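You operate a simulated robot arm through the tools that you are given. There is no shell and no other tool.

Carry out the task below with a simulated two-armed robot. There is one attempt and no reset: what you move stays moved.

Task
Set the pressure switch as the test card says and prove it with the test drain tap.
Fine: START and STOP knobs, door closed; open the tap till the jockey pump runs, then close it; the pump stops by itself.
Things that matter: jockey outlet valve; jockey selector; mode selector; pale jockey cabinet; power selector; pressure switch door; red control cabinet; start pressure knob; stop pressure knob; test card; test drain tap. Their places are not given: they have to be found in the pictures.

Only the result counts: the job must be done as asked and must still hold three seconds after the hand-in. Knocking over, shifting, dropping, spilling or breaking anything else fails it.

Robot
Two 7-joint arms with fingered hands on one trunk that stands fixed in place. Base frame: the origin is at the foot of the trunk, x ahead of it, y to its left, z up. Readings come in mm, degrees, newtons and seconds.
The left shoulder is at [21, 215, 1298], the right one opposite. With the tool pointing down near the work surface each hand reaches from about 100 to 520 mm from the base axis, measured 20 degrees to its own side. Payload 3.6 kg a hand.
The TCP of each hand is the grasp point between the finger pads, 22 mm short of the fingertips. In the tool frame z runs along the fingers and y along their closing line. The gripper opens to 132 mm; its body begins 60 mm behind the TCP. The gripper is a hand of 4 fingers: y runs from the thumb to the fingers, the wrist lies at [0, 0, -203] in the tool frame.
Orientation is that of the tool frame in the base frame, as a unit quaternion [w, x, y, z]. With the fingers straight down and closing along the base's y, the tool's x points along the base's -x, its y along +y and its z along -z.

Tools
- The arms move only by the tool send_rows. It takes "left_increments", "right_increments" or both (then of equal length, played together; a hand with none holds still); each is text: rows parted by semicolons, each of 6 numbers parted by spaces: the shift along the tool's x, y, z in mm, then the turn, a rotation vector about the tool's x, y, z in degrees. In form: dx dy dz rx ry rz; .... A call has 1 to 20 rows; each row is the pose to reach, as a shift and turn from the pose commanded when the call began, along the tool's axes at that moment. Rows are played at 5 a second. More than 50 mm and 8.6 degrees between two rows, and nothing of the call is played. Where a pose cannot be reached the arm comes as near as it can. A force on the tool above 40 N (or 10 N above the force at the start of the call, whichever is more), or a blocked arm, ends the call early, and 0.2 s more pass. In this call time passes only in rows, and 0.2 s behind the last. The reply holds the time, the measured pose of the TCP, the force on the tool along the base axes, the opening and the grip force, in the units named above and with some noise, with the torque about the TCP (base axes, N m) and any sound that the robot's microphone picked up, and new pictures: "pictures" is both (left out), scene, wrist or none (wrist: the cameras of the hands that moved).
- Cameras (640 x 400 px; columns grow to the right, rows downward): "scene" is now at [164, -26.9, 1238.6]; the picture's right is [-0.28, -0.96, 0.00], its down [-0.09, 0.03, -1.00] and it looks along [0.96, -0.27, -0.09] (base axes); focal length 214 px, centre (320, 200). "left" rides on the left gripper at [-53, -53, -84] in its tool frame; the picture's right is [0.71, -0.71, 0.00], its down [0.53, 0.53, -0.67] and it looks along [0.47, 0.47, 0.74] (tool axes); focal length 247 px, centre (320, 200). "right" rides on the right gripper at [53, -53, -84] in its tool frame; the picture's right is [0.71, 0.71, 0.00], its down [-0.53, 0.53, -0.67] and it looks along [-0.47, 0.47, 0.74] (tool axes); focal length 247 px, centre (320, 200).
- slide_trunk(by): moves the trunk up (or, below 0, down) by that many mm; the arms and the scene camera ride with it, the base frame stays. It gives what a move gives, with no picture.
- finger_targets(finger1, finger2, finger3, thumb_bend, hand): sets how far each is bent, from 0 (flat) to 1 (curled in); at 0.3 the hand is open as for a grip, at 0.7 the pads meet at the TCP. One left out holds its place. A second passes; each finger stops where it meets its share of the squeeze, and holds until it gets a number again. It is the only way to open and close the hand. It gives what a move gives, with no picture; readings hold the bend of each and the force on the fingers (four entries, about 0 where the hand has none), thumb and palm.
- turn_head(pan, tilt): turns the head with the scene camera to pan (to the left, within 60 degrees either way) and tilt (down, from -29 to 69), counted from straight ahead of the robot (the tilt from the chest, where the trunk bows). It gives what a move gives, and a new picture of the scene camera.
- probe_pixels(camera, pixels): for up to 12 pixels [column, row] of the newest picture of that camera ("zoom" is the newest enlarged one), the place [x, y, z] in the base frame of the surface seen there, good to about 2 mm. It takes no simulated time.
- inspect(camera, box): a new picture of the part [left, top, right, bottom] of that camera's present view, enlarged. It takes no simulated time.
- finish_job(): hands the job in; it is judged then, once.

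Leave the grippers open and the arms clear of the work at the hand-in unless told otherwise.

The tools are called after "Emit:" as a command line: name --argument value ..., lists and objects as JSON in quotes. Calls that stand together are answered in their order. send_rows: Moves the arms, as the interface text tells. Its arguments: {"type":"object","properties":{"left_increments":{"type":"string"},"right_increments":{"type":"string"},"pictures":{"type":"string","enum":["both","scene","wrist","none"]}},"required":[]} The other tools are called the same way: slide_trunk (by) moves the trunk up or down; finger_targets (finger1, finger2, finger3, thumb_bend, hand) moves the fingers one by one; turn_head (pan, tilt) turns the head that bears the scene camera; probe_pixels (camera, pixels) gives the place of the surface under pixels of a picture; inspect (camera, box) takes an enlarged picture of a part of a camera's view; finish_job () hands the job in.

At the start:

```text
clock: 0.0
left_eef_pos: [353.0, -45.6, 1227.7]
left_ee_rot: [0.0, -0.001, 1.0, 0.0]
left_ft_force: [-0.4, -0.4, -0.3]
left_moment: [0.01, -0.03, 0.0]
left_grip_width: 132.1
left_grip_force: 0.1
left_shape: jaw
left_bend: [0.3, 0.3, 0.3, 0.3]
left_finger forces: [0.0, 0.0, 0.1, 0.0, 0.0, 0.0]
right_eef_pos: [272.1, -368.3, 1243.1]
right_ee_rot: [0.0, 0.001, 1.0, 0.0]
right_ft_force: [-0.1, 0.1, -0.2]
right_moment: [-0.01, 0.03, -0.01]
right_grip_width: 131.9
right_grip_force: 0.0
right_shape: jaw
right_bend: [0.3, 0.3, 0.3, 0.3]
right_finger forces: [0.0, 0.1, 0.0, 0.0, 0.1, 0.0]
trunk travel left (down, up): [-575.0, 101.0]
head pan, tilt (commanded): [-16.0, 5.2]
```

scene: 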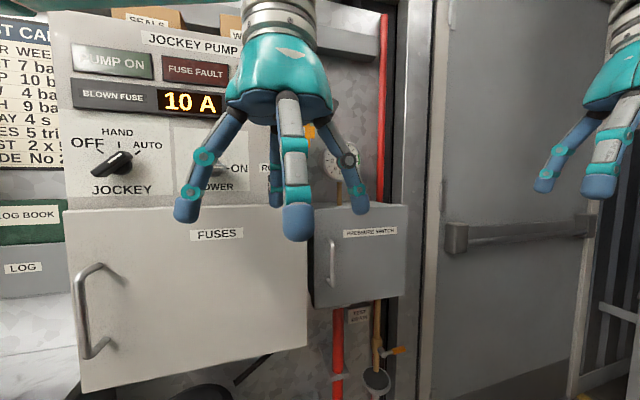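
right: 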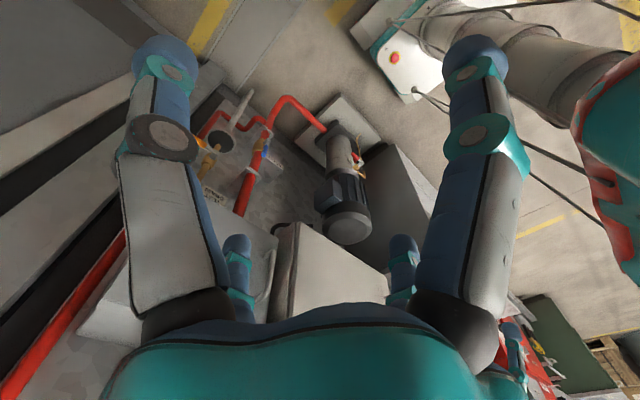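
left: 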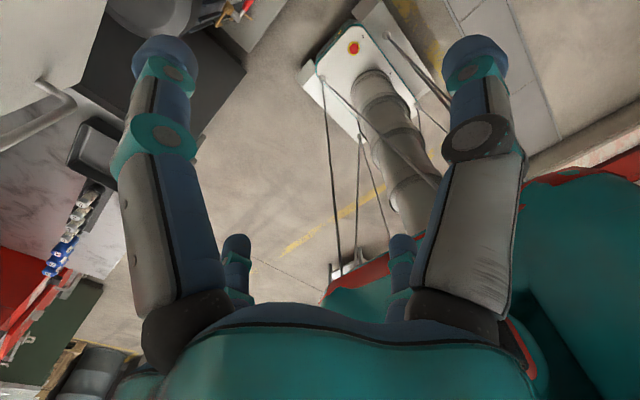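

The scene shows a pale jockey cabinet, a fuse display "10 A", a grey pressure-switch box at right, and a test card cut off at the left. I turn the head left to read the card.

Emit:
turn_head --pan 15 --tilt 0

```text
clock: 1.0
left_eef_pos: [351.6, -45.5, 1227.4]
left_ee_rot: [-0.001, -0.001, 1.0, -0.001]
left_ft_force: [0.4, -0.5, 0.0]
left_moment: [-0.01, 0.0, -0.01]
left_grip_width: 131.7
left_grip_force: 0.1
left_shape: jaw
left_bend: [0.3, 0.3, 0.3, 0.3]
left_finger forces: [0.0, 0.1, 0.0, 0.1, 0.1, 0.1]
right_eef_pos: [270.7, -369.2, 1245.1]
right_ee_rot: [0.0, 0.001, 1.0, 0.0]
right_ft_force: [-0.7, 0.3, -0.4]
right_moment: [-0.02, 0.0, -0.02]
right_grip_width: 131.9
right_grip_force: 0.0
right_shape: jaw
right_bend: [0.3, 0.3, 0.3, 0.3]
right_finger forces: [0.0, 0.0, 0.0, 0.0, 0.1, 0.1]
trunk travel left (down, up): [-575.0, 101.0]
head pan, tilt (commanded): [15.0, 0.0]
```

scene: 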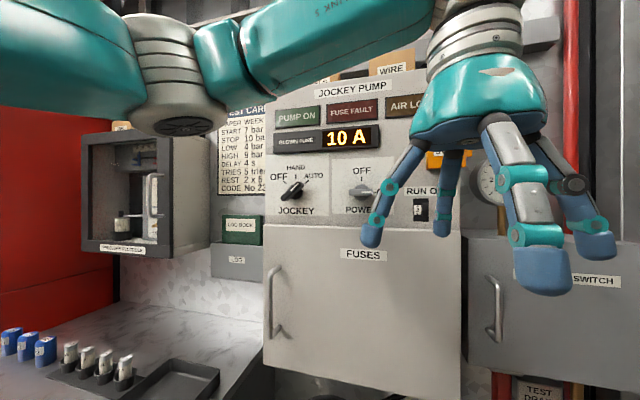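

I see the card between the red cabinet and the pale cabinet, around pixels (218-265, 100-195). I enlarge it.

Emit:
inspect --camera "scene" --box '[210, 95, 270, 200]'

Emit:
inspect --camera "scene" --box '[260, 70, 460, 240]'

Emit:
inspect --camera "scene" --box '[70, 110, 220, 260]'

```text
3.81 times, centred on (240, 148) of scene
```

zoom: 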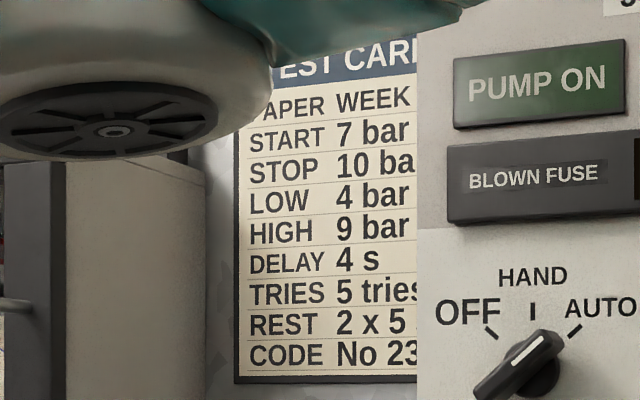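

```text
2.35 times, centred on (360, 155) of scene
```

zoom: 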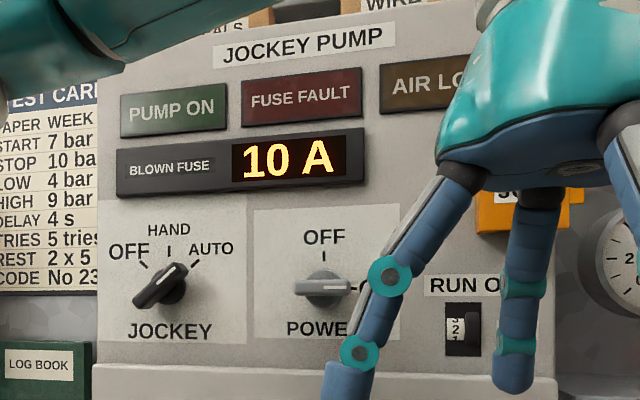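

```text
2.67 times, centred on (145, 185) of scene
```

zoom: 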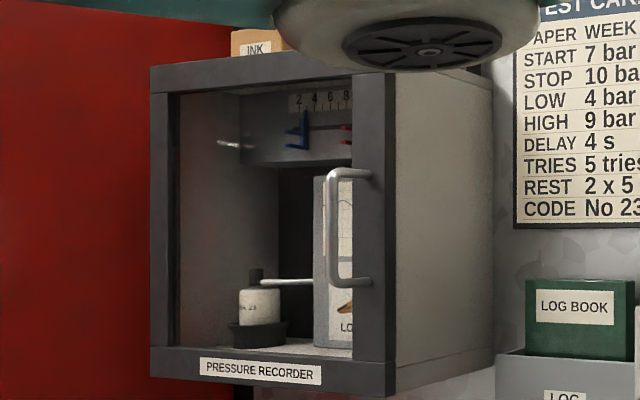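

The card reads START 7 bar, STOP 10 bar. The jockey selector seems to point at AUTO and power at ON. Now I look further left at the red control cabinet.

Emit:
turn_head --pan 50 --tilt 5

```text
clock: 2.0
left_eef_pos: [351.6, -46.5, 1227.9]
left_ee_rot: [-0.002, -0.001, 1.0, 0.0]
left_ft_force: [-0.7, 0.1, 0.0]
left_moment: [-0.03, 0.0, -0.02]
left_grip_width: 132.0
left_grip_force: 0.0
left_shape: jaw
left_bend: [0.3, 0.3, 0.3, 0.3]
left_finger forces: [0.1, 0.0, 0.0, 0.0, 0.0, 0.0]
right_eef_pos: [271.1, -368.6, 1244.6]
right_ee_rot: [0.0, 0.0, 1.0, 0.0]
right_ft_force: [-0.2, 0.0, 0.1]
right_moment: [-0.04, -0.01, 0.01]
right_grip_width: 131.8
right_grip_force: 0.1
right_shape: jaw
right_bend: [0.3, 0.3, 0.3, 0.3]
right_finger forces: [0.1, 0.0, 0.0, 0.0, 0.0, 0.0]
trunk travel left (down, up): [-575.0, 101.0]
head pan, tilt (commanded): [50.0, 5.0]
```

scene: 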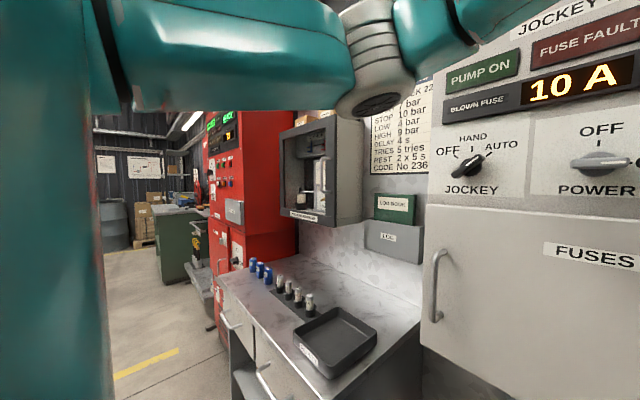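

The red control cabinet is at (240,170). I enlarge it, and the selectors too.

Emit:
inspect --camera "scene" --box '[190, 100, 290, 290]'

Emit:
inspect --camera "scene" --box '[430, 20, 640, 210]'

Emit:
inspect --camera "scene" --box '[360, 80, 440, 180]'

```text
2.11 times, centred on (240, 195) of scene
```

zoom: 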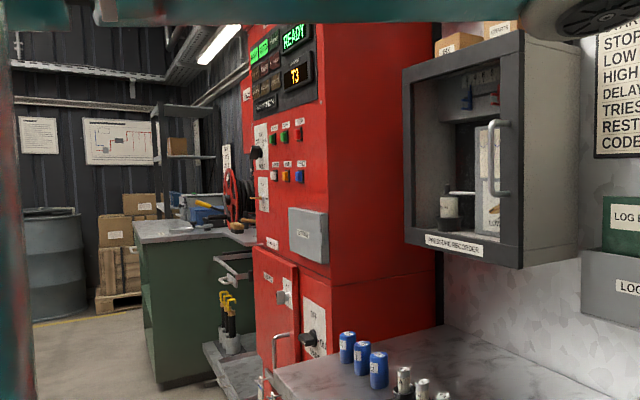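

```text
2.11 times, centred on (535, 115) of scene
```

zoom: 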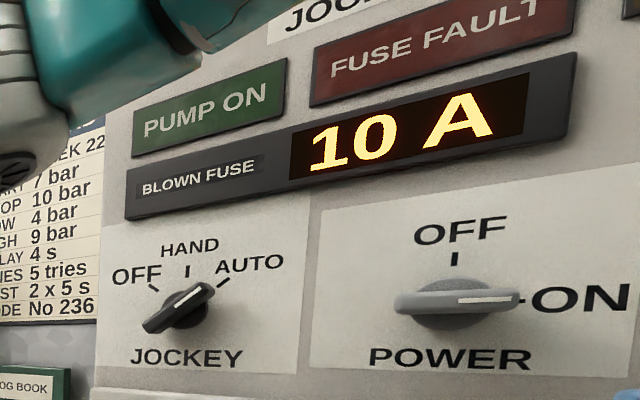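

```text
4.00 times, centred on (400, 130) of scene
```

zoom: 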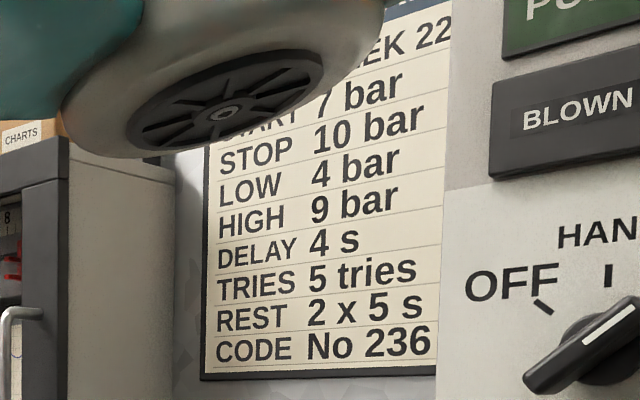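

Card: START 7, STOP 10. I zoom closer on the red cabinet's mode selector.

Emit:
inspect --camera "scene" --box '[200, 105, 250, 170]'

Emit:
inspect --camera "scene" --box '[200, 160, 260, 280]'

Emit:
turn_head --pan -30 --tilt 15

```text
6.15 times, centred on (225, 138) of scene
```

zoom: 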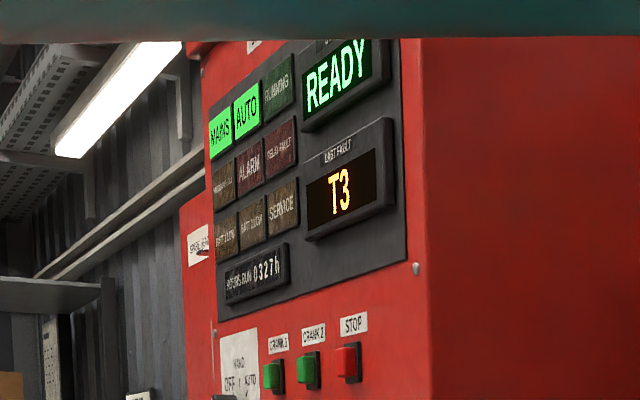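

```text
3.33 times, centred on (230, 220) of scene
```

zoom: 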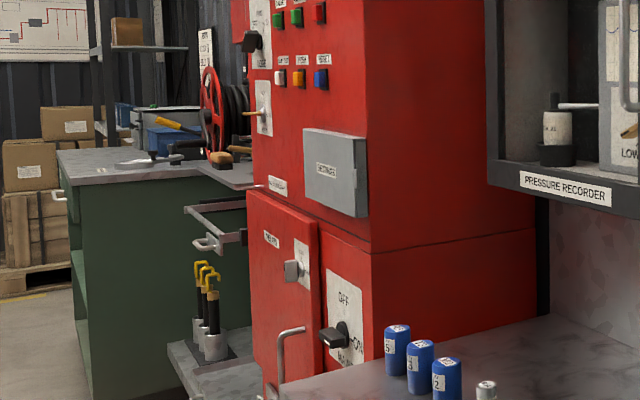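

```text
clock: 3.5
left_eef_pos: [352.4, -46.5, 1227.6]
left_ee_rot: [-0.001, -0.001, 1.0, -0.002]
left_ft_force: [0.9, 0.0, 0.4]
left_moment: [-0.01, 0.01, -0.01]
left_grip_width: 131.8
left_grip_force: 0.0
left_shape: jaw
left_bend: [0.3, 0.3, 0.3, 0.3]
left_finger forces: [0.0, 0.0, 0.1, 0.0, 0.0, 0.0]
right_eef_pos: [271.9, -368.4, 1245.4]
right_ee_rot: [0.0, 0.002, 1.0, 0.001]
right_ft_force: [0.4, 0.0, -0.4]
right_moment: [-0.02, -0.03, 0.04]
right_grip_width: 131.9
right_grip_force: 0.1
right_shape: jaw
right_bend: [0.3, 0.3, 0.3, 0.3]
right_finger forces: [0.0, 0.0, 0.1, 0.0, 0.0, 0.0]
trunk travel left (down, up): [-575.0, 101.0]
head pan, tilt (commanded): [-30.0, 15.0]
```

scene: 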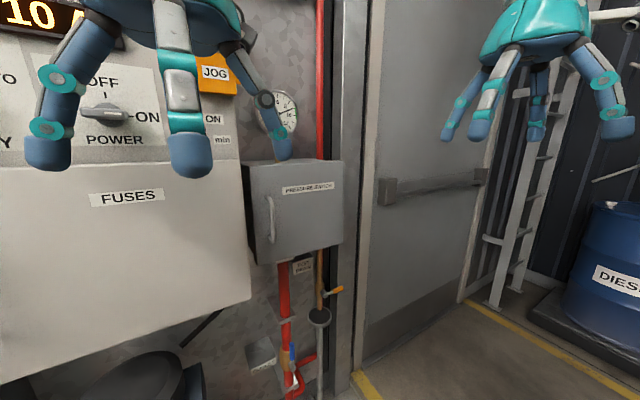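

Red cabinet reads MAINS, AUTO, READY. Now I see the pressure switch box at (295,210), tap with an orange lever at (335,290), blue valve handle at (293,360). I probe positions.

Emit:
probe_pixels --camera "scene" --pixels '[[248, 172], [344, 162], [256, 264], [342, 242], [271, 200], [271, 232], [300, 210], [338, 289], [322, 295], [320, 316], [292, 355], [285, 110]]'

Emit:
inspect --camera "scene" --box '[230, 140, 360, 270]'

Emit:
inspect --camera "scene" --box '[240, 250, 370, 400]'

```text
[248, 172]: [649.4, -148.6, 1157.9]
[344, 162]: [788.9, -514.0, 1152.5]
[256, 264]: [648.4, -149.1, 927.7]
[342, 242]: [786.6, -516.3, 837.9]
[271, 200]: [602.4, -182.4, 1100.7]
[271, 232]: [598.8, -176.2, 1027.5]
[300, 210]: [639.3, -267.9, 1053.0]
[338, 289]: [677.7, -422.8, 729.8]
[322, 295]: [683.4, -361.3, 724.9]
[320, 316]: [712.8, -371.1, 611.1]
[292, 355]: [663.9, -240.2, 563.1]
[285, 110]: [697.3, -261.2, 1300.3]
```

```text
3.08 times, centred on (295, 205) of scene
```

zoom: 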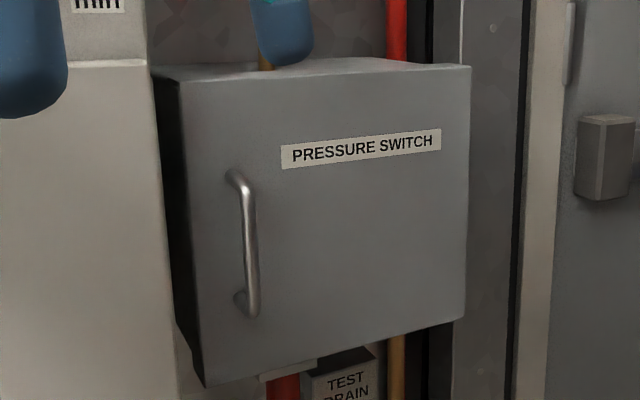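

```text
2.67 times, centred on (305, 325) of scene
```

zoom: 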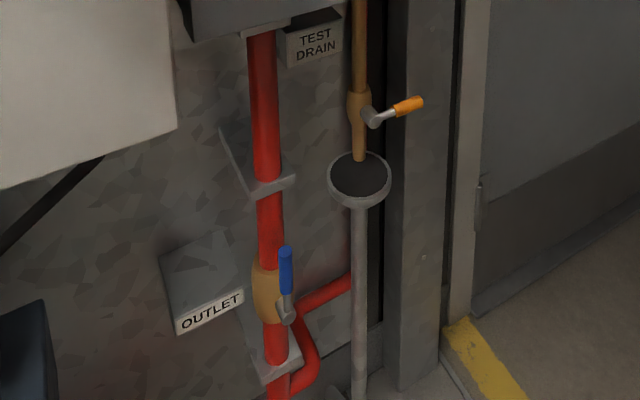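

The outlet valve lever (blue) lies along the pipe, so open; the tap lever (orange) is across, so closed. I probe the door's edges more exactly before moving.

Emit:
inspect --camera "scene" --box '[235, 145, 355, 270]'

Emit:
probe_pixels --camera "zoom" --pixels '[[190, 100], [190, 300], [460, 100], [460, 290], [330, 85], [245, 190], [250, 250], [248, 300], [170, 200], [440, 200], [340, 320], [220, 370]]'

```text
3.20 times, centred on (295, 208) of scene
```

zoom: 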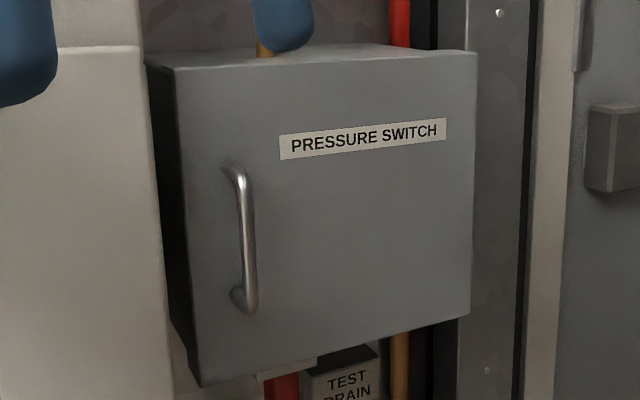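

```text
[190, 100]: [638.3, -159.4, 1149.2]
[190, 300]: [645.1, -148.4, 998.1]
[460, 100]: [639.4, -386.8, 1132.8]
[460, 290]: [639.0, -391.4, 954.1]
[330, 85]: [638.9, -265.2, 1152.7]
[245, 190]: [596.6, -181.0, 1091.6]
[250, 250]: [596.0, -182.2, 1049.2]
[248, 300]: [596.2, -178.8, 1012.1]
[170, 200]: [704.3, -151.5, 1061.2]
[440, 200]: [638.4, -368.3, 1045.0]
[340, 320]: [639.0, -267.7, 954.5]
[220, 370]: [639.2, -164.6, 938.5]
```

The door front is at x≈639, y from -150 to -400, z 925–1165; the handle bar is at y≈-181, z 1010–1095, so the hinge is on the right. I swing the right hand to point forward and shift the left hand aside.

Emit:
send_rows --right_increments "-16 8 10 0 -7.5 0; -32 16 20 0 -15 0; -48 24 30 0 -22.5 0; -64 32 40 0 -30 0; -80 40 50 0 -37.5 0; -96 48 60 0 -45 0; -112 56 70 0 -52.5 0; -128 64 80 0 -60 0; -144 72 90 0 -67.5 0; -160 80 100 0 -75 0; -176 88 110 0 -82.5 0; -190 96 120 0 -90 0" --left_increments "4 16 0 0 0 0; 8 32 0 0 0 0; 12 48 0 0 0 0; 16 64 0 0 0 0; 20 80 0 0 0 0; 24 96 0 0 0 0; 28 112 0 0 0 0; 32 128 0 0 0 0; 36 144 0 0 0 0; 40 160 0 0 0 0; 44 176 0 0 0 0; 48 192 0 0 0 0"

```text
clock: 6.3
left_eef_pos: [301.4, 146.3, 1228.3]
left_ee_rot: [0.001, -0.002, 1.0, 0.0]
left_ft_force: [0.0, 0.5, -0.2]
left_moment: [0.01, -0.01, 0.02]
left_grip_width: 131.9
left_grip_force: 0.1
left_shape: jaw
left_bend: [0.3, 0.3, 0.3, 0.3]
left_finger forces: [0.0, 0.0, 0.1, 0.0, 0.0, 0.0]
right_eef_pos: [460.0, -388.1, 1162.8]
right_ee_rot: [0.647, -0.273, 0.685, -0.193]
right_ft_force: [0.9, -0.5, -0.2]
right_moment: [0.01, -0.02, 0.01]
right_grip_width: 131.9
right_grip_force: 0.0
right_shape: jaw
right_bend: [0.3, 0.3, 0.3, 0.3]
right_finger forces: [0.1, 0.1, 0.0, 0.0, 0.0, 0.0]
right hand out of reach, approached as far as the arm can: row 4, 5, 6, 7, 8, 9, 10, 11
trunk travel left (down, up): [-575.0, 101.0]
head pan, tilt (commanded): [-30.0, 15.0]
stopped in row 12 (right hand): the arm was blocked; the commanded pose is now the measured one
```

scene: 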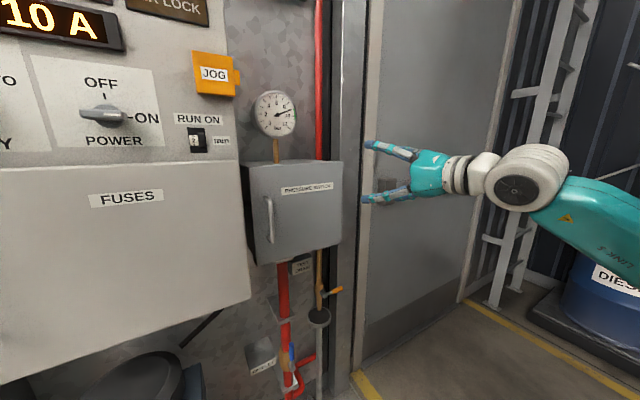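
right: 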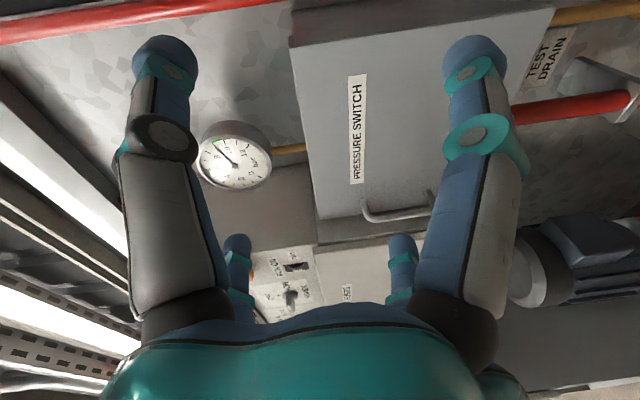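
left: 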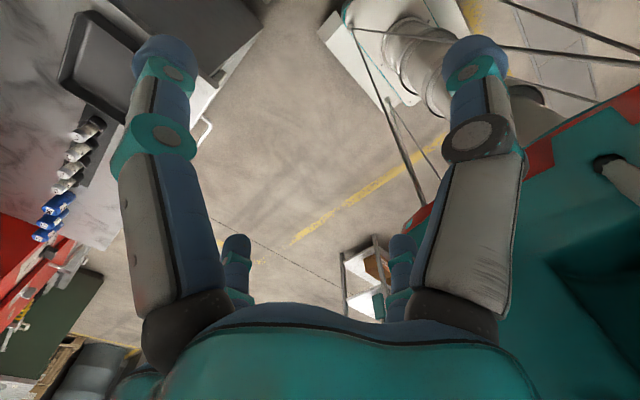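

The arm got near the forward pose but rolled about 38° short. I shift the hand left and down and try rolling the rest.

Emit:
send_rows --right_increments "-6 18 5 0 0 0; -12 36 11 0 0 0; -18 54 16 0 0 0; -24 72 22 0 0 6; -29 90 28 0 0 12; -34 108 33 0 0 18; -34 108 33 0 0 24; -34 108 33 0 0 31; -34 108 33 0 0 38" --pictures "scene"

```text
clock: 8.4
left_eef_pos: [303.6, 145.8, 1228.8]
left_ee_rot: [-0.001, -0.002, 1.0, 0.0]
left_ft_force: [0.6, 0.0, -0.3]
left_moment: [0.0, -0.01, 0.02]
left_grip_width: 131.9
left_grip_force: 0.0
left_shape: jaw
left_bend: [0.3, 0.3, 0.3, 0.3]
left_finger forces: [0.0, 0.0, 0.0, 0.0, 0.1, 0.0]
right_eef_pos: [476.4, -312.3, 1114.7]
right_ee_rot: [0.662, -0.091, 0.743, -0.038]
right_ft_force: [-0.5, -0.3, -0.4]
right_moment: [0.02, 0.0, -0.01]
right_grip_width: 131.9
right_grip_force: 0.1
right_shape: jaw
right_bend: [0.3, 0.3, 0.3, 0.3]
right_finger forces: [0.1, 0.0, 0.0, 0.1, 0.0, 0.0]
trunk travel left (down, up): [-575.0, 101.0]
head pan, tilt (commanded): [-30.0, 15.0]
stopped in row 9 (right hand): the arm was blocked; the commanded pose is now the measured one
```

scene: 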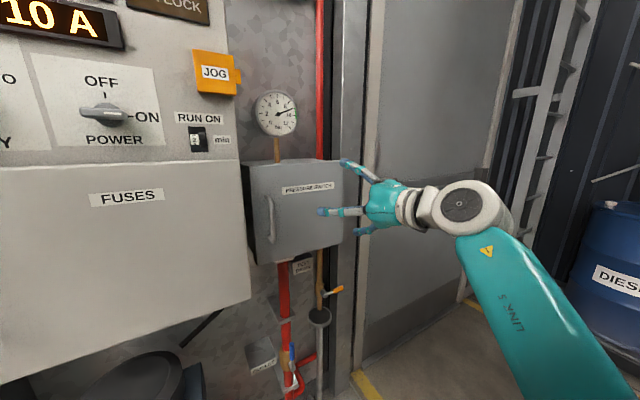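

Now the hand nearly points forward with fingers left and thumb right. I check the gauge and the lamp panel.

Emit:
inspect --camera "scene" --box '[240, 80, 310, 150]'

Emit:
inspect --camera "scene" --box '[160, 40, 250, 165]'

Emit:
inspect --camera "scene" --box '[300, 130, 480, 250]'

```text
5.71 times, centred on (275, 115) of scene
```

zoom: 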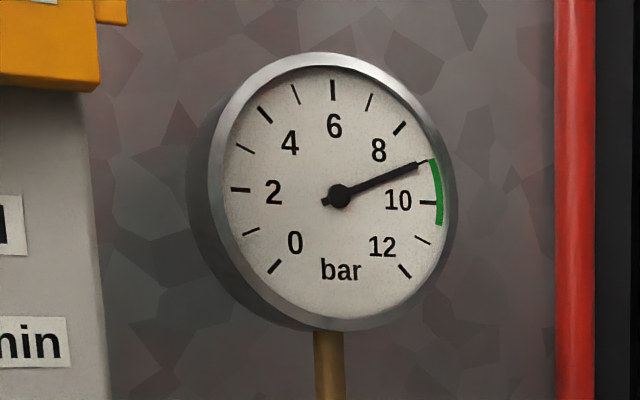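

```text
3.20 times, centred on (205, 102) of scene
```

zoom: 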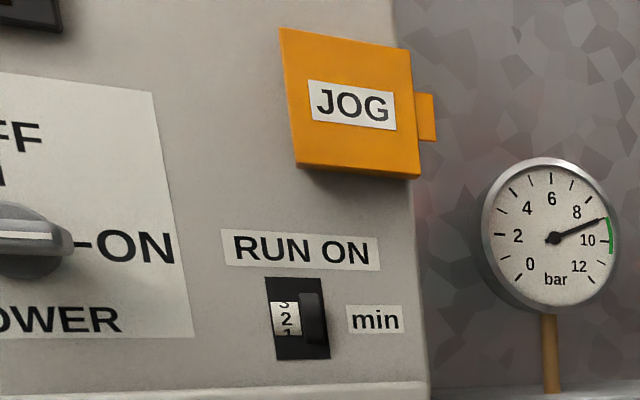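

```text
3.33 times, centred on (390, 190) of scene
```

zoom: 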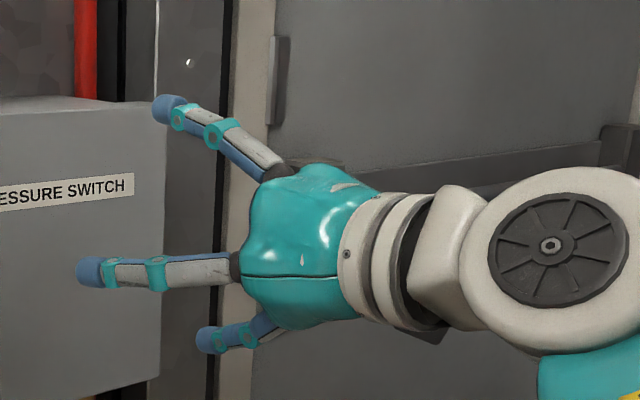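

Gauge reads about 9 bar, RUN ON dial shows 2 min. Next I move the right hand to a pre-grasp in front of the handle (530,-181,1052) while squaring it up.

Emit:
send_rows --right_increments "6 27 14 0.9 -1.3 2.1; 12 54 28 1.7 -2.6 4.2; 19 81 41 2.6 -3.9 6.2; 25 108 55 3.4 -5.2 8.3; 31 135 69 4.3 -6.5 10.4"

```text
clock: 8.9
left_eef_pos: [305.4, 146.2, 1227.8]
left_ee_rot: [-0.001, -0.001, 1.0, 0.0]
left_ft_force: [-0.1, -0.5, -0.2]
left_moment: [-0.03, -0.02, 0.01]
left_grip_width: 131.7
left_grip_force: 0.0
left_shape: jaw
left_bend: [0.3, 0.3, 0.3, 0.3]
left_finger forces: [0.0, 0.0, 0.0, 0.0, 0.0, 0.0]
right_eef_pos: [500.1, -306.4, 1100.2]
right_ee_rot: [0.675, -0.118, 0.722, -0.091]
right_ft_force: [0.3, 0.3, 0.0]
right_moment: [0.0, 0.01, 0.01]
right_grip_width: 131.8
right_grip_force: 0.0
right_shape: jaw
right_bend: [0.3, 0.3, 0.3, 0.3]
right_finger forces: [0.1, 0.1, 0.0, 0.0, 0.1, 0.0]
trunk travel left (down, up): [-575.0, 101.0]
head pan, tilt (commanded): [-30.0, 15.0]
stopped in row 2 (right hand): the arm was blocked; the commanded pose is now the measured one
```

scene: 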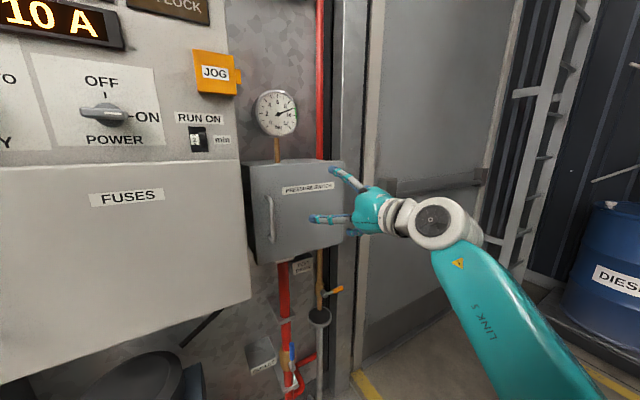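
right: 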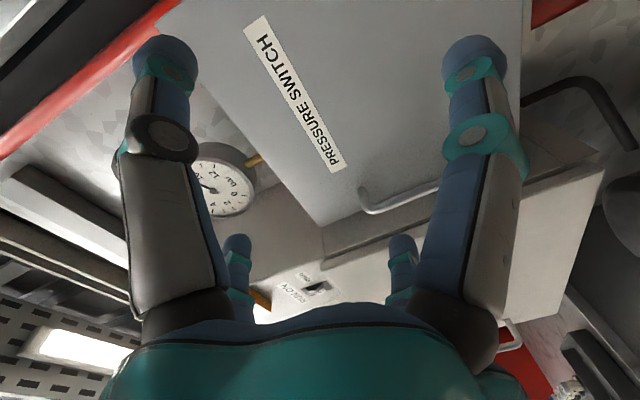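

The arm reports blocked. I look at the arm's own posture with the head tilted down to the right.

Emit:
turn_head --pan -45 --tilt 50

```text
clock: 10.0
left_eef_pos: [304.1, 146.7, 1229.5]
left_ee_rot: [-0.001, -0.001, 1.0, 0.001]
left_ft_force: [0.1, 0.5, 0.6]
left_moment: [0.0, 0.0, -0.02]
left_grip_width: 131.9
left_grip_force: 0.0
left_shape: jaw
left_bend: [0.3, 0.3, 0.3, 0.3]
left_finger forces: [0.1, 0.1, 0.0, 0.0, 0.0, 0.1]
right_eef_pos: [500.6, -305.2, 1102.0]
right_ee_rot: [0.676, -0.119, 0.722, -0.09]
right_ft_force: [0.1, -0.3, 0.0]
right_moment: [-0.01, 0.01, 0.0]
right_grip_width: 131.8
right_grip_force: 0.1
right_shape: jaw
right_bend: [0.3, 0.3, 0.3, 0.3]
right_finger forces: [0.0, 0.1, 0.0, 0.0, 0.0, 0.0]
trunk travel left (down, up): [-575.0, 101.0]
head pan, tilt (commanded): [-45.0, 50.0]
```

scene: 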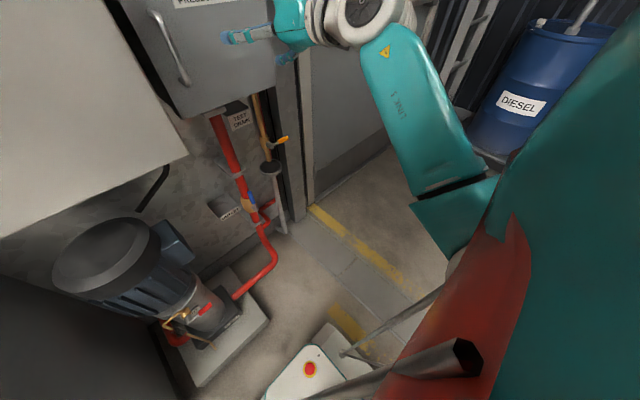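

The roll joint seems to be the limit. The hand is a four-finger cross, so I instead roll it the other way by 73° (thumb up, camera above), which frees the wrist and still lets two fingers flank the vertical handle.

Emit:
send_rows --right_increments "0 0 0 0.5 -0.1 -8.1; 0 0 0 1 -0.2 -16.2; 0 0 0 1.5 -0.4 -24.3; 0 0 0 2 -0.5 -32.4; 0 0 0 2.6 -0.6 -40.5; 0 0 0 3.1 -0.7 -48.6; 0 0 0 3.6 -0.9 -56.7; 0 0 0 4.1 -1 -64.8; 0 0 0 4.6 -1.1 -73"

Emit:
turn_head --pan -30 --tilt 15

```text
clock: 12.0
left_eef_pos: [303.4, 145.8, 1228.2]
left_ee_rot: [-0.001, -0.002, 1.0, 0.001]
left_ft_force: [0.3, 0.5, -1.1]
left_moment: [-0.02, 0.01, 0.0]
left_grip_width: 132.1
left_grip_force: 0.1
left_shape: jaw
left_bend: [0.3, 0.3, 0.3, 0.3]
left_finger forces: [0.0, 0.1, 0.1, 0.0, 0.0, 0.0]
right_eef_pos: [500.2, -304.2, 1101.0]
right_ee_rot: [-0.5, 0.499, -0.5, 0.501]
right_ft_force: [0.1, -0.4, 0.6]
right_moment: [0.03, 0.0, 0.02]
right_grip_width: 132.0
right_grip_force: 0.0
right_shape: jaw
right_bend: [0.3, 0.3, 0.3, 0.3]
right_finger forces: [0.0, 0.0, 0.0, 0.0, 0.0, 0.1]
trunk travel left (down, up): [-575.0, 101.0]
head pan, tilt (commanded): [-45.0, 50.0]
```

scene: 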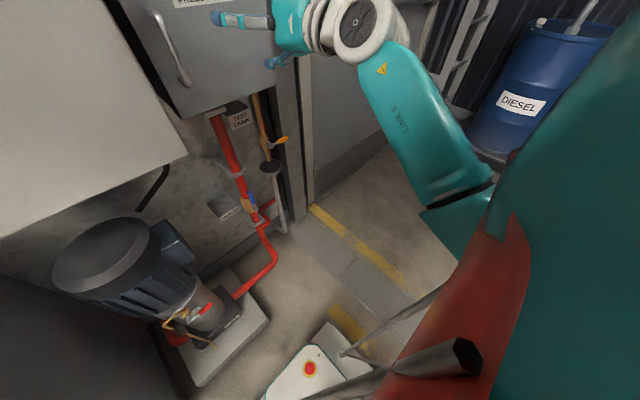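
right: 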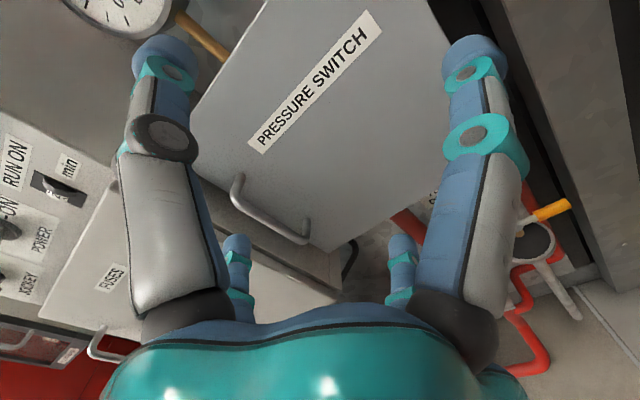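

```text
clock: 13.0
left_eef_pos: [304.2, 146.6, 1228.1]
left_ee_rot: [-0.001, -0.002, 1.0, 0.0]
left_ft_force: [0.3, -0.3, 0.5]
left_moment: [-0.02, -0.01, -0.01]
left_grip_width: 132.2
left_grip_force: 0.0
left_shape: jaw
left_bend: [0.3, 0.3, 0.3, 0.3]
left_finger forces: [0.0, 0.0, 0.0, 0.0, 0.0, 0.0]
right_eef_pos: [499.9, -305.5, 1102.4]
right_ee_rot: [0.5, -0.499, 0.501, -0.5]
right_ft_force: [0.0, -0.3, 0.9]
right_moment: [-0.04, -0.01, -0.02]
right_grip_width: 131.8
right_grip_force: 0.0
right_shape: jaw
right_bend: [0.3, 0.3, 0.3, 0.3]
right_finger forces: [0.0, 0.1, 0.0, 0.0, 0.0, 0.0]
trunk travel left (down, up): [-575.0, 101.0]
head pan, tilt (commanded): [-30.0, 15.0]
```

scene: 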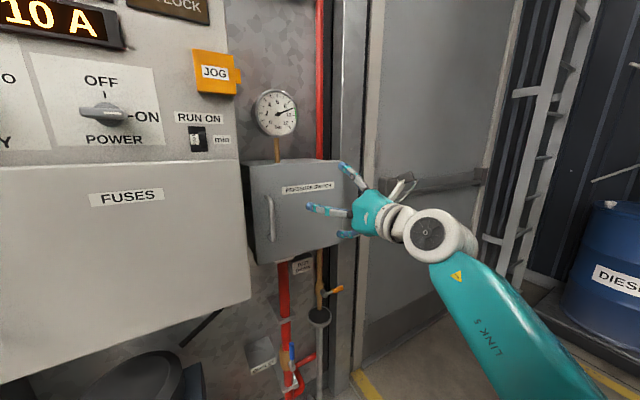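

The orientation is now exactly thumb up, pointing forward. I probe the pale cabinet's right edge since the left finger will pass near it.

Emit:
probe_pixels --camera "scene" --pixels '[[236, 200], [230, 240], [200, 220], [243, 280], [225, 145], [268, 205], [268, 235], [262, 180], [335, 200], [240, 170]]'

Emit:
finger_targets --hand "right" --finger1 0.55

Emit:
inspect --camera "right" --box '[0, 0, 640, 400]'

```text
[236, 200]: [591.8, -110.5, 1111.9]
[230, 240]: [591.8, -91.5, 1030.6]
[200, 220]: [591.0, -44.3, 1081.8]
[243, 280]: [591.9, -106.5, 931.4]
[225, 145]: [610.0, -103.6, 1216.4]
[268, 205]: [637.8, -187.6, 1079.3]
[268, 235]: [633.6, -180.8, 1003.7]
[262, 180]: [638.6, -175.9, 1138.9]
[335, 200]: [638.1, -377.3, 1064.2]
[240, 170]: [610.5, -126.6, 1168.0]
```

```text
clock: 14.0
left_eef_pos: [304.3, 146.9, 1228.5]
left_ee_rot: [-0.002, -0.002, 1.0, -0.001]
left_ft_force: [0.1, -0.6, -0.4]
left_moment: [0.0, 0.0, 0.01]
left_grip_width: 132.1
left_grip_force: 0.1
left_shape: jaw
left_bend: [0.3, 0.3, 0.3, 0.3]
left_finger forces: [0.0, 0.0, 0.0, 0.1, 0.1, 0.0]
right_eef_pos: [501.3, -306.0, 1102.5]
right_ee_rot: [0.501, -0.499, 0.5, -0.5]
right_ft_force: [0.7, -0.7, 1.1]
right_moment: [0.0, -0.01, -0.02]
right_grip_width: 64.5
right_grip_force: 0.0
right_shape: fingers
right_bend: [0.55, 0.3, 0.3, 0.3]
right_finger forces: [0.0, 0.0, 0.0, 0.0, 0.1, 0.0]
trunk travel left (down, up): [-575.0, 101.0]
head pan, tilt (commanded): [-30.0, 15.0]
```

```text
1.00 times, centred on (320, 200) of right (not enlarged: the box is as wide or as high as the picture)
```

zoom: 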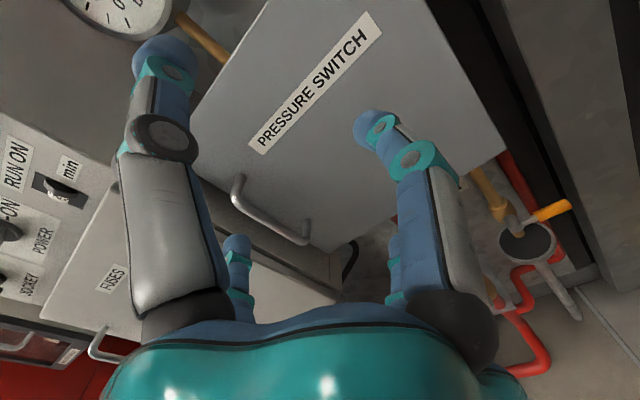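

finger1 is the right-hand finger, so finger3 is left, finger2 bottom. The fuse door front is at x≈592, y>-112, so I narrow finger1/finger3 to 0.5 before moving to the handle.

Emit:
finger_targets --hand "right" --finger1 0.5 --finger3 0.5

Emit:
send_rows --right_increments "-30 13 11 0 0 0; -60 26 22 0 0 0; -90 39 33 0 0 0; -115 50 42 0 0 0"

```text
clock: 15.0
left_eef_pos: [303.7, 146.7, 1228.6]
left_ee_rot: [-0.001, -0.001, 1.0, 0.0]
left_ft_force: [-0.4, -0.1, -0.6]
left_moment: [-0.05, 0.03, 0.01]
left_grip_width: 131.9
left_grip_force: 0.0
left_shape: jaw
left_bend: [0.3, 0.3, 0.3, 0.3]
left_finger forces: [0.0, 0.0, 0.0, 0.1, 0.0, 0.0]
right_eef_pos: [500.1, -304.2, 1102.5]
right_ee_rot: [-0.5, 0.499, -0.5, 0.501]
right_ft_force: [0.1, -0.3, 0.4]
right_moment: [-0.02, 0.0, 0.0]
right_grip_width: 67.9
right_grip_force: 0.0
right_shape: fingers
right_bend: [0.5, 0.3, 0.5, 0.3]
right_finger forces: [0.1, 0.1, 0.1, 0.0, 0.0, 0.0]
trunk travel left (down, up): [-575.0, 101.0]
head pan, tilt (commanded): [-30.0, 15.0]
```

```text
clock: 15.7
left_eef_pos: [303.7, 146.5, 1229.5]
left_ee_rot: [-0.001, -0.002, 1.0, -0.001]
left_ft_force: [0.2, 0.6, 0.2]
left_moment: [0.05, 0.01, -0.01]
left_grip_width: 132.0
left_grip_force: 0.1
left_shape: jaw
left_bend: [0.3, 0.3, 0.3, 0.3]
left_finger forces: [0.0, 0.0, 0.0, 0.1, 0.1, 0.0]
right_eef_pos: [527.2, -271.7, 1056.4]
right_ee_rot: [-0.451, 0.545, -0.457, 0.54]
right_ft_force: [-0.1, 0.6, 0.4]
right_moment: [0.0, -0.01, 0.03]
right_grip_width: 67.8
right_grip_force: 0.1
right_shape: fingers
right_bend: [0.5, 0.3, 0.5, 0.3]
right_finger forces: [0.0, 0.0, 0.0, 0.0, 0.0, 0.0]
trunk travel left (down, up): [-575.0, 101.0]
head pan, tilt (commanded): [-30.0, 15.0]
stopped in row 3 (right hand): the arm was blocked; the commanded pose is now the measured one
```

scene: 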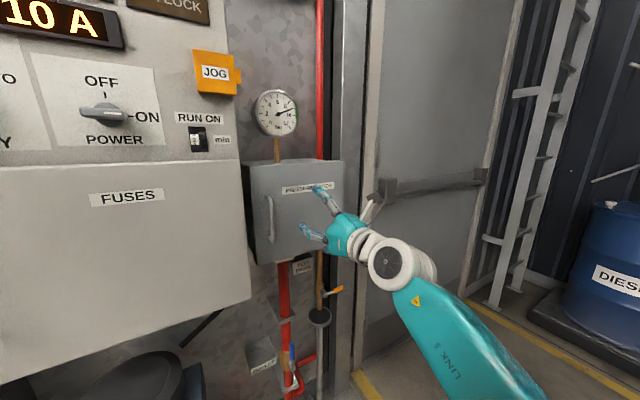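
right: 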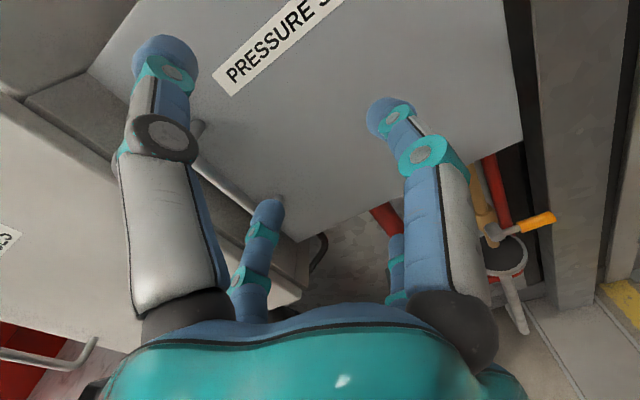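

Blocked again at y≈-272. I look down at the elbow to find out what stops it.

Emit:
turn_head --pan -60 --tilt 60

```text
clock: 16.9
left_eef_pos: [303.4, 146.5, 1229.4]
left_ee_rot: [-0.002, -0.001, 1.0, 0.0]
left_ft_force: [0.5, 0.1, 0.1]
left_moment: [0.01, -0.02, 0.02]
left_grip_width: 131.9
left_grip_force: 0.0
left_shape: jaw
left_bend: [0.3, 0.3, 0.3, 0.3]
left_finger forces: [0.0, 0.0, 0.0, 0.0, 0.0, 0.0]
right_eef_pos: [526.9, -271.9, 1057.4]
right_ee_rot: [-0.451, 0.544, -0.457, 0.541]
right_ft_force: [-0.4, 0.8, 0.2]
right_moment: [-0.02, 0.0, 0.01]
right_grip_width: 67.8
right_grip_force: 0.1
right_shape: fingers
right_bend: [0.5, 0.3, 0.5, 0.3]
right_finger forces: [0.0, 0.0, 0.1, 0.1, 0.1, 0.0]
trunk travel left (down, up): [-575.0, 101.0]
head pan, tilt (commanded): [-60.0, 60.0]
```

scene: 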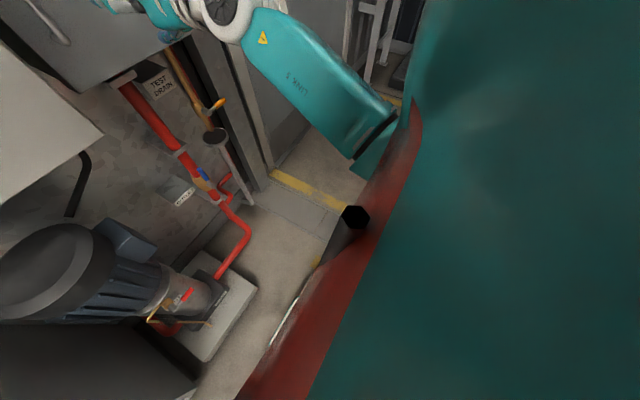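

I probe the forearm, elbow and torso surfaces.

Emit:
probe_pixels --camera "scene" --pixels '[[265, 60], [330, 120], [372, 150], [390, 140], [370, 175], [400, 140], [410, 130], [450, 150], [500, 100], [380, 210], [300, 330], [355, 215]]'

```text
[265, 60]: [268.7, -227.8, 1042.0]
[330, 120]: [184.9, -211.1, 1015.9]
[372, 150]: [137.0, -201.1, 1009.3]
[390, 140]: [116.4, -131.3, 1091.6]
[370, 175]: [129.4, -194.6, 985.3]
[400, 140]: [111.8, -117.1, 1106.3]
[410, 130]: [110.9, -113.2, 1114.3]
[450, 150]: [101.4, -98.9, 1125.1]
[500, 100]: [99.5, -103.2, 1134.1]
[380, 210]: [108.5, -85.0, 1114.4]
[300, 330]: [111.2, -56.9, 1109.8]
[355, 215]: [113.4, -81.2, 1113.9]
```

The elbow is squeezed against the torso's right side. I therefore yaw the hand 25° leftward (wrist further right), with the TCP aimed at a pre-grasp near (530,-214,1052).

Emit:
send_rows --right_increments "0 0 0 0.7 -6.2 2.4; -10 -1 1 1.4 -12.5 4.9; -25 -2 1 2.2 -18.7 7.3; -40 -4 2 2.9 -25 9.8; -58 -5 2.5 2.9 -25 9.8"

Emit:
turn_head --pan -25 --tilt 20

```text
clock: 18.1
left_eef_pos: [305.0, 147.2, 1228.2]
left_ee_rot: [0.0, -0.001, 1.0, -0.001]
left_ft_force: [0.5, -0.7, 0.3]
left_moment: [-0.01, 0.0, -0.02]
left_grip_width: 131.8
left_grip_force: 0.1
left_shape: jaw
left_bend: [0.3, 0.3, 0.3, 0.3]
left_finger forces: [0.0, 0.0, 0.1, 0.0, 0.0, 0.0]
right_eef_pos: [529.1, -212.1, 1052.4]
right_ee_rot: [0.598, -0.595, 0.38, -0.38]
right_ft_force: [0.5, 0.2, 0.1]
right_moment: [0.02, -0.02, -0.04]
right_grip_width: 67.9
right_grip_force: 0.0
right_shape: fingers
right_bend: [0.5, 0.3, 0.5, 0.3]
right_finger forces: [0.1, 0.1, 0.0, 0.1, 0.0, 0.0]
trunk travel left (down, up): [-575.0, 101.0]
head pan, tilt (commanded): [-60.0, 60.0]
```

scene: 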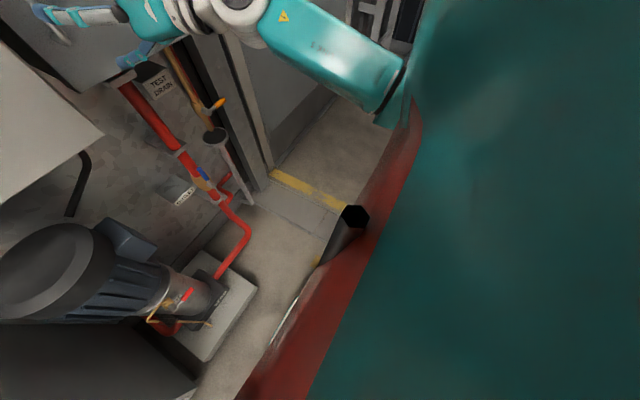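
right: 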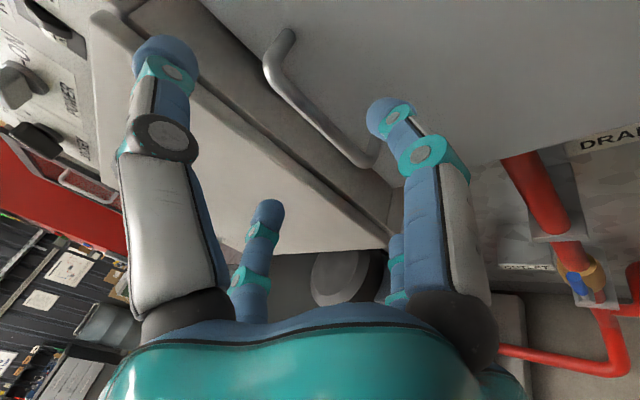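

```text
clock: 19.1
left_eef_pos: [303.8, 147.6, 1229.9]
left_ee_rot: [-0.002, -0.002, 1.0, -0.001]
left_ft_force: [0.1, 0.9, -0.3]
left_moment: [-0.02, 0.01, 0.01]
left_grip_width: 131.9
left_grip_force: 0.0
left_shape: jaw
left_bend: [0.3, 0.3, 0.3, 0.3]
left_finger forces: [0.0, 0.0, 0.0, 0.0, 0.0, 0.0]
right_eef_pos: [529.9, -213.0, 1052.5]
right_ee_rot: [0.597, -0.595, 0.38, -0.381]
right_ft_force: [0.4, -0.1, 0.6]
right_moment: [0.03, -0.02, -0.01]
right_grip_width: 67.7
right_grip_force: 0.0
right_shape: fingers
right_bend: [0.5, 0.3, 0.5, 0.3]
right_finger forces: [0.0, 0.0, 0.1, 0.0, 0.1, 0.0]
trunk travel left (down, up): [-575.0, 101.0]
head pan, tilt (commanded): [-25.0, 20.0]
```

scene: 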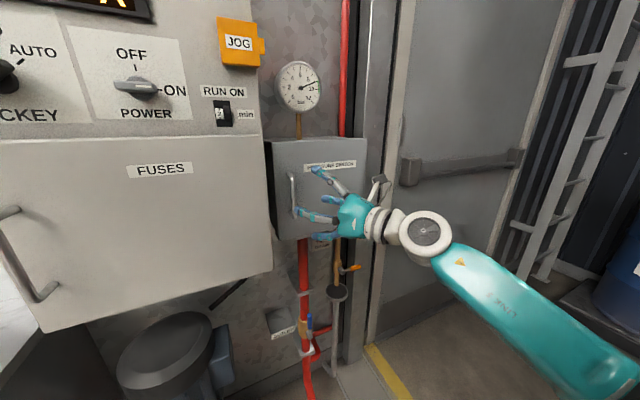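

Reached exactly. I probe the handle bar in both pictures to verify alignment.

Emit:
probe_pixels --camera "right" --pixels '[[285, 75], [300, 100], [320, 125], [345, 150], [368, 118], [268, 215]]'

Emit:
inspect --camera "scene" --box '[260, 140, 380, 260]'

```text
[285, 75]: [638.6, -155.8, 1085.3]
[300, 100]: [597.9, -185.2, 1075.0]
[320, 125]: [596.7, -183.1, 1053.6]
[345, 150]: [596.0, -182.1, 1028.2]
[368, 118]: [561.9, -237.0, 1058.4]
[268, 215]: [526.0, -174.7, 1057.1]
```

```text
3.33 times, centred on (320, 200) of scene
```

zoom: 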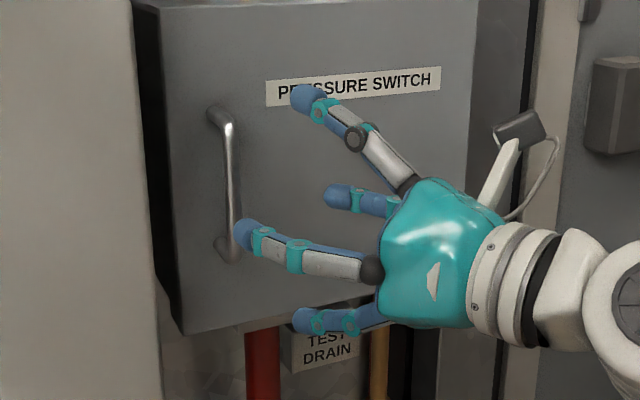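

Aligned. I advance 65 mm along the fingers, then close finger1 and finger3 on the bar.

Emit:
send_rows --right_increments "0 0 20 0 0 0; 0 0 40 0 0 0; 0 0 55 0 0 0; 0 0 65 0 0 0" --pictures "wrist"

Emit:
finger_targets --hand "right" --finger1 0.72 --finger3 0.72

Emit:
inspect --camera "right" --box '[0, 0, 640, 400]'

```text
clock: 20.1
left_eef_pos: [304.7, 146.5, 1228.7]
left_ee_rot: [-0.001, -0.001, 1.0, 0.0]
left_ft_force: [0.4, -0.1, -0.4]
left_moment: [-0.01, -0.01, -0.01]
left_grip_width: 132.0
left_grip_force: 0.2
left_shape: jaw
left_bend: [0.3, 0.3, 0.3, 0.3]
left_finger forces: [0.0, 0.0, 0.0, 0.0, 0.0, 0.0]
right_eef_pos: [589.1, -185.6, 1051.6]
right_ee_rot: [0.597, -0.595, 0.379, -0.381]
right_ft_force: [0.5, 0.2, 0.5]
right_moment: [0.0, 0.02, 0.03]
right_grip_width: 67.3
right_grip_force: 0.0
right_shape: fingers
right_bend: [0.5, 0.3, 0.5, 0.3]
right_finger forces: [0.1, 0.0, 0.0, 0.0, 0.1, 0.0]
trunk travel left (down, up): [-575.0, 101.0]
head pan, tilt (commanded): [-25.0, 20.0]
```

right: 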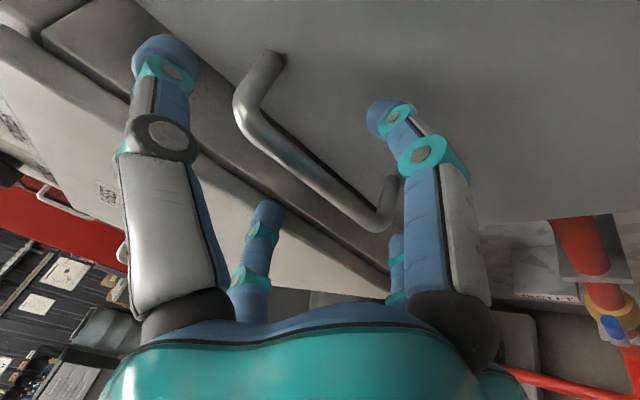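

```text
clock: 21.1
left_eef_pos: [304.6, 147.4, 1229.2]
left_ee_rot: [-0.001, -0.002, 1.0, 0.0]
left_ft_force: [-0.2, 0.3, -0.2]
left_moment: [0.02, -0.03, 0.02]
left_grip_width: 131.9
left_grip_force: 0.0
left_shape: jaw
left_bend: [0.3, 0.3, 0.3, 0.3]
left_finger forces: [0.0, 0.1, 0.0, 0.0, 0.1, 0.1]
right_eef_pos: [587.4, -186.2, 1052.7]
right_ee_rot: [0.597, -0.595, 0.38, -0.381]
right_ft_force: [0.8, -0.6, 0.8]
right_moment: [0.0, -0.02, -0.02]
right_grip_width: 58.1
right_grip_force: 3.8
right_shape: fingers
right_bend: [0.67, 0.3, 0.68, 0.3]
right_finger forces: [3.5, 0.0, 3.2, 0.1, 0.1, 0.1]
trunk travel left (down, up): [-575.0, 101.0]
head pan, tilt (commanded): [-25.0, 20.0]
```

```text
1.00 times, centred on (320, 200) of right (not enlarged: the box is as wide or as high as the picture)
```

zoom: 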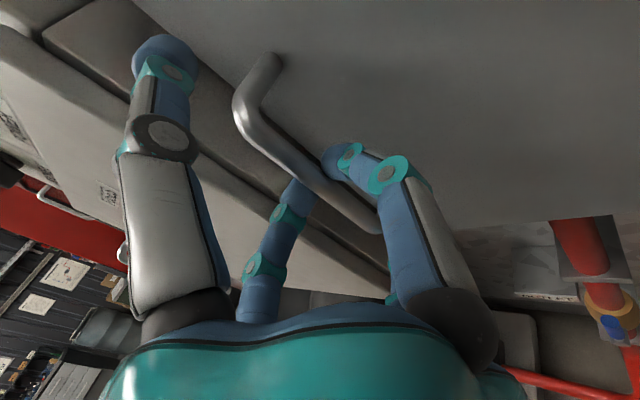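

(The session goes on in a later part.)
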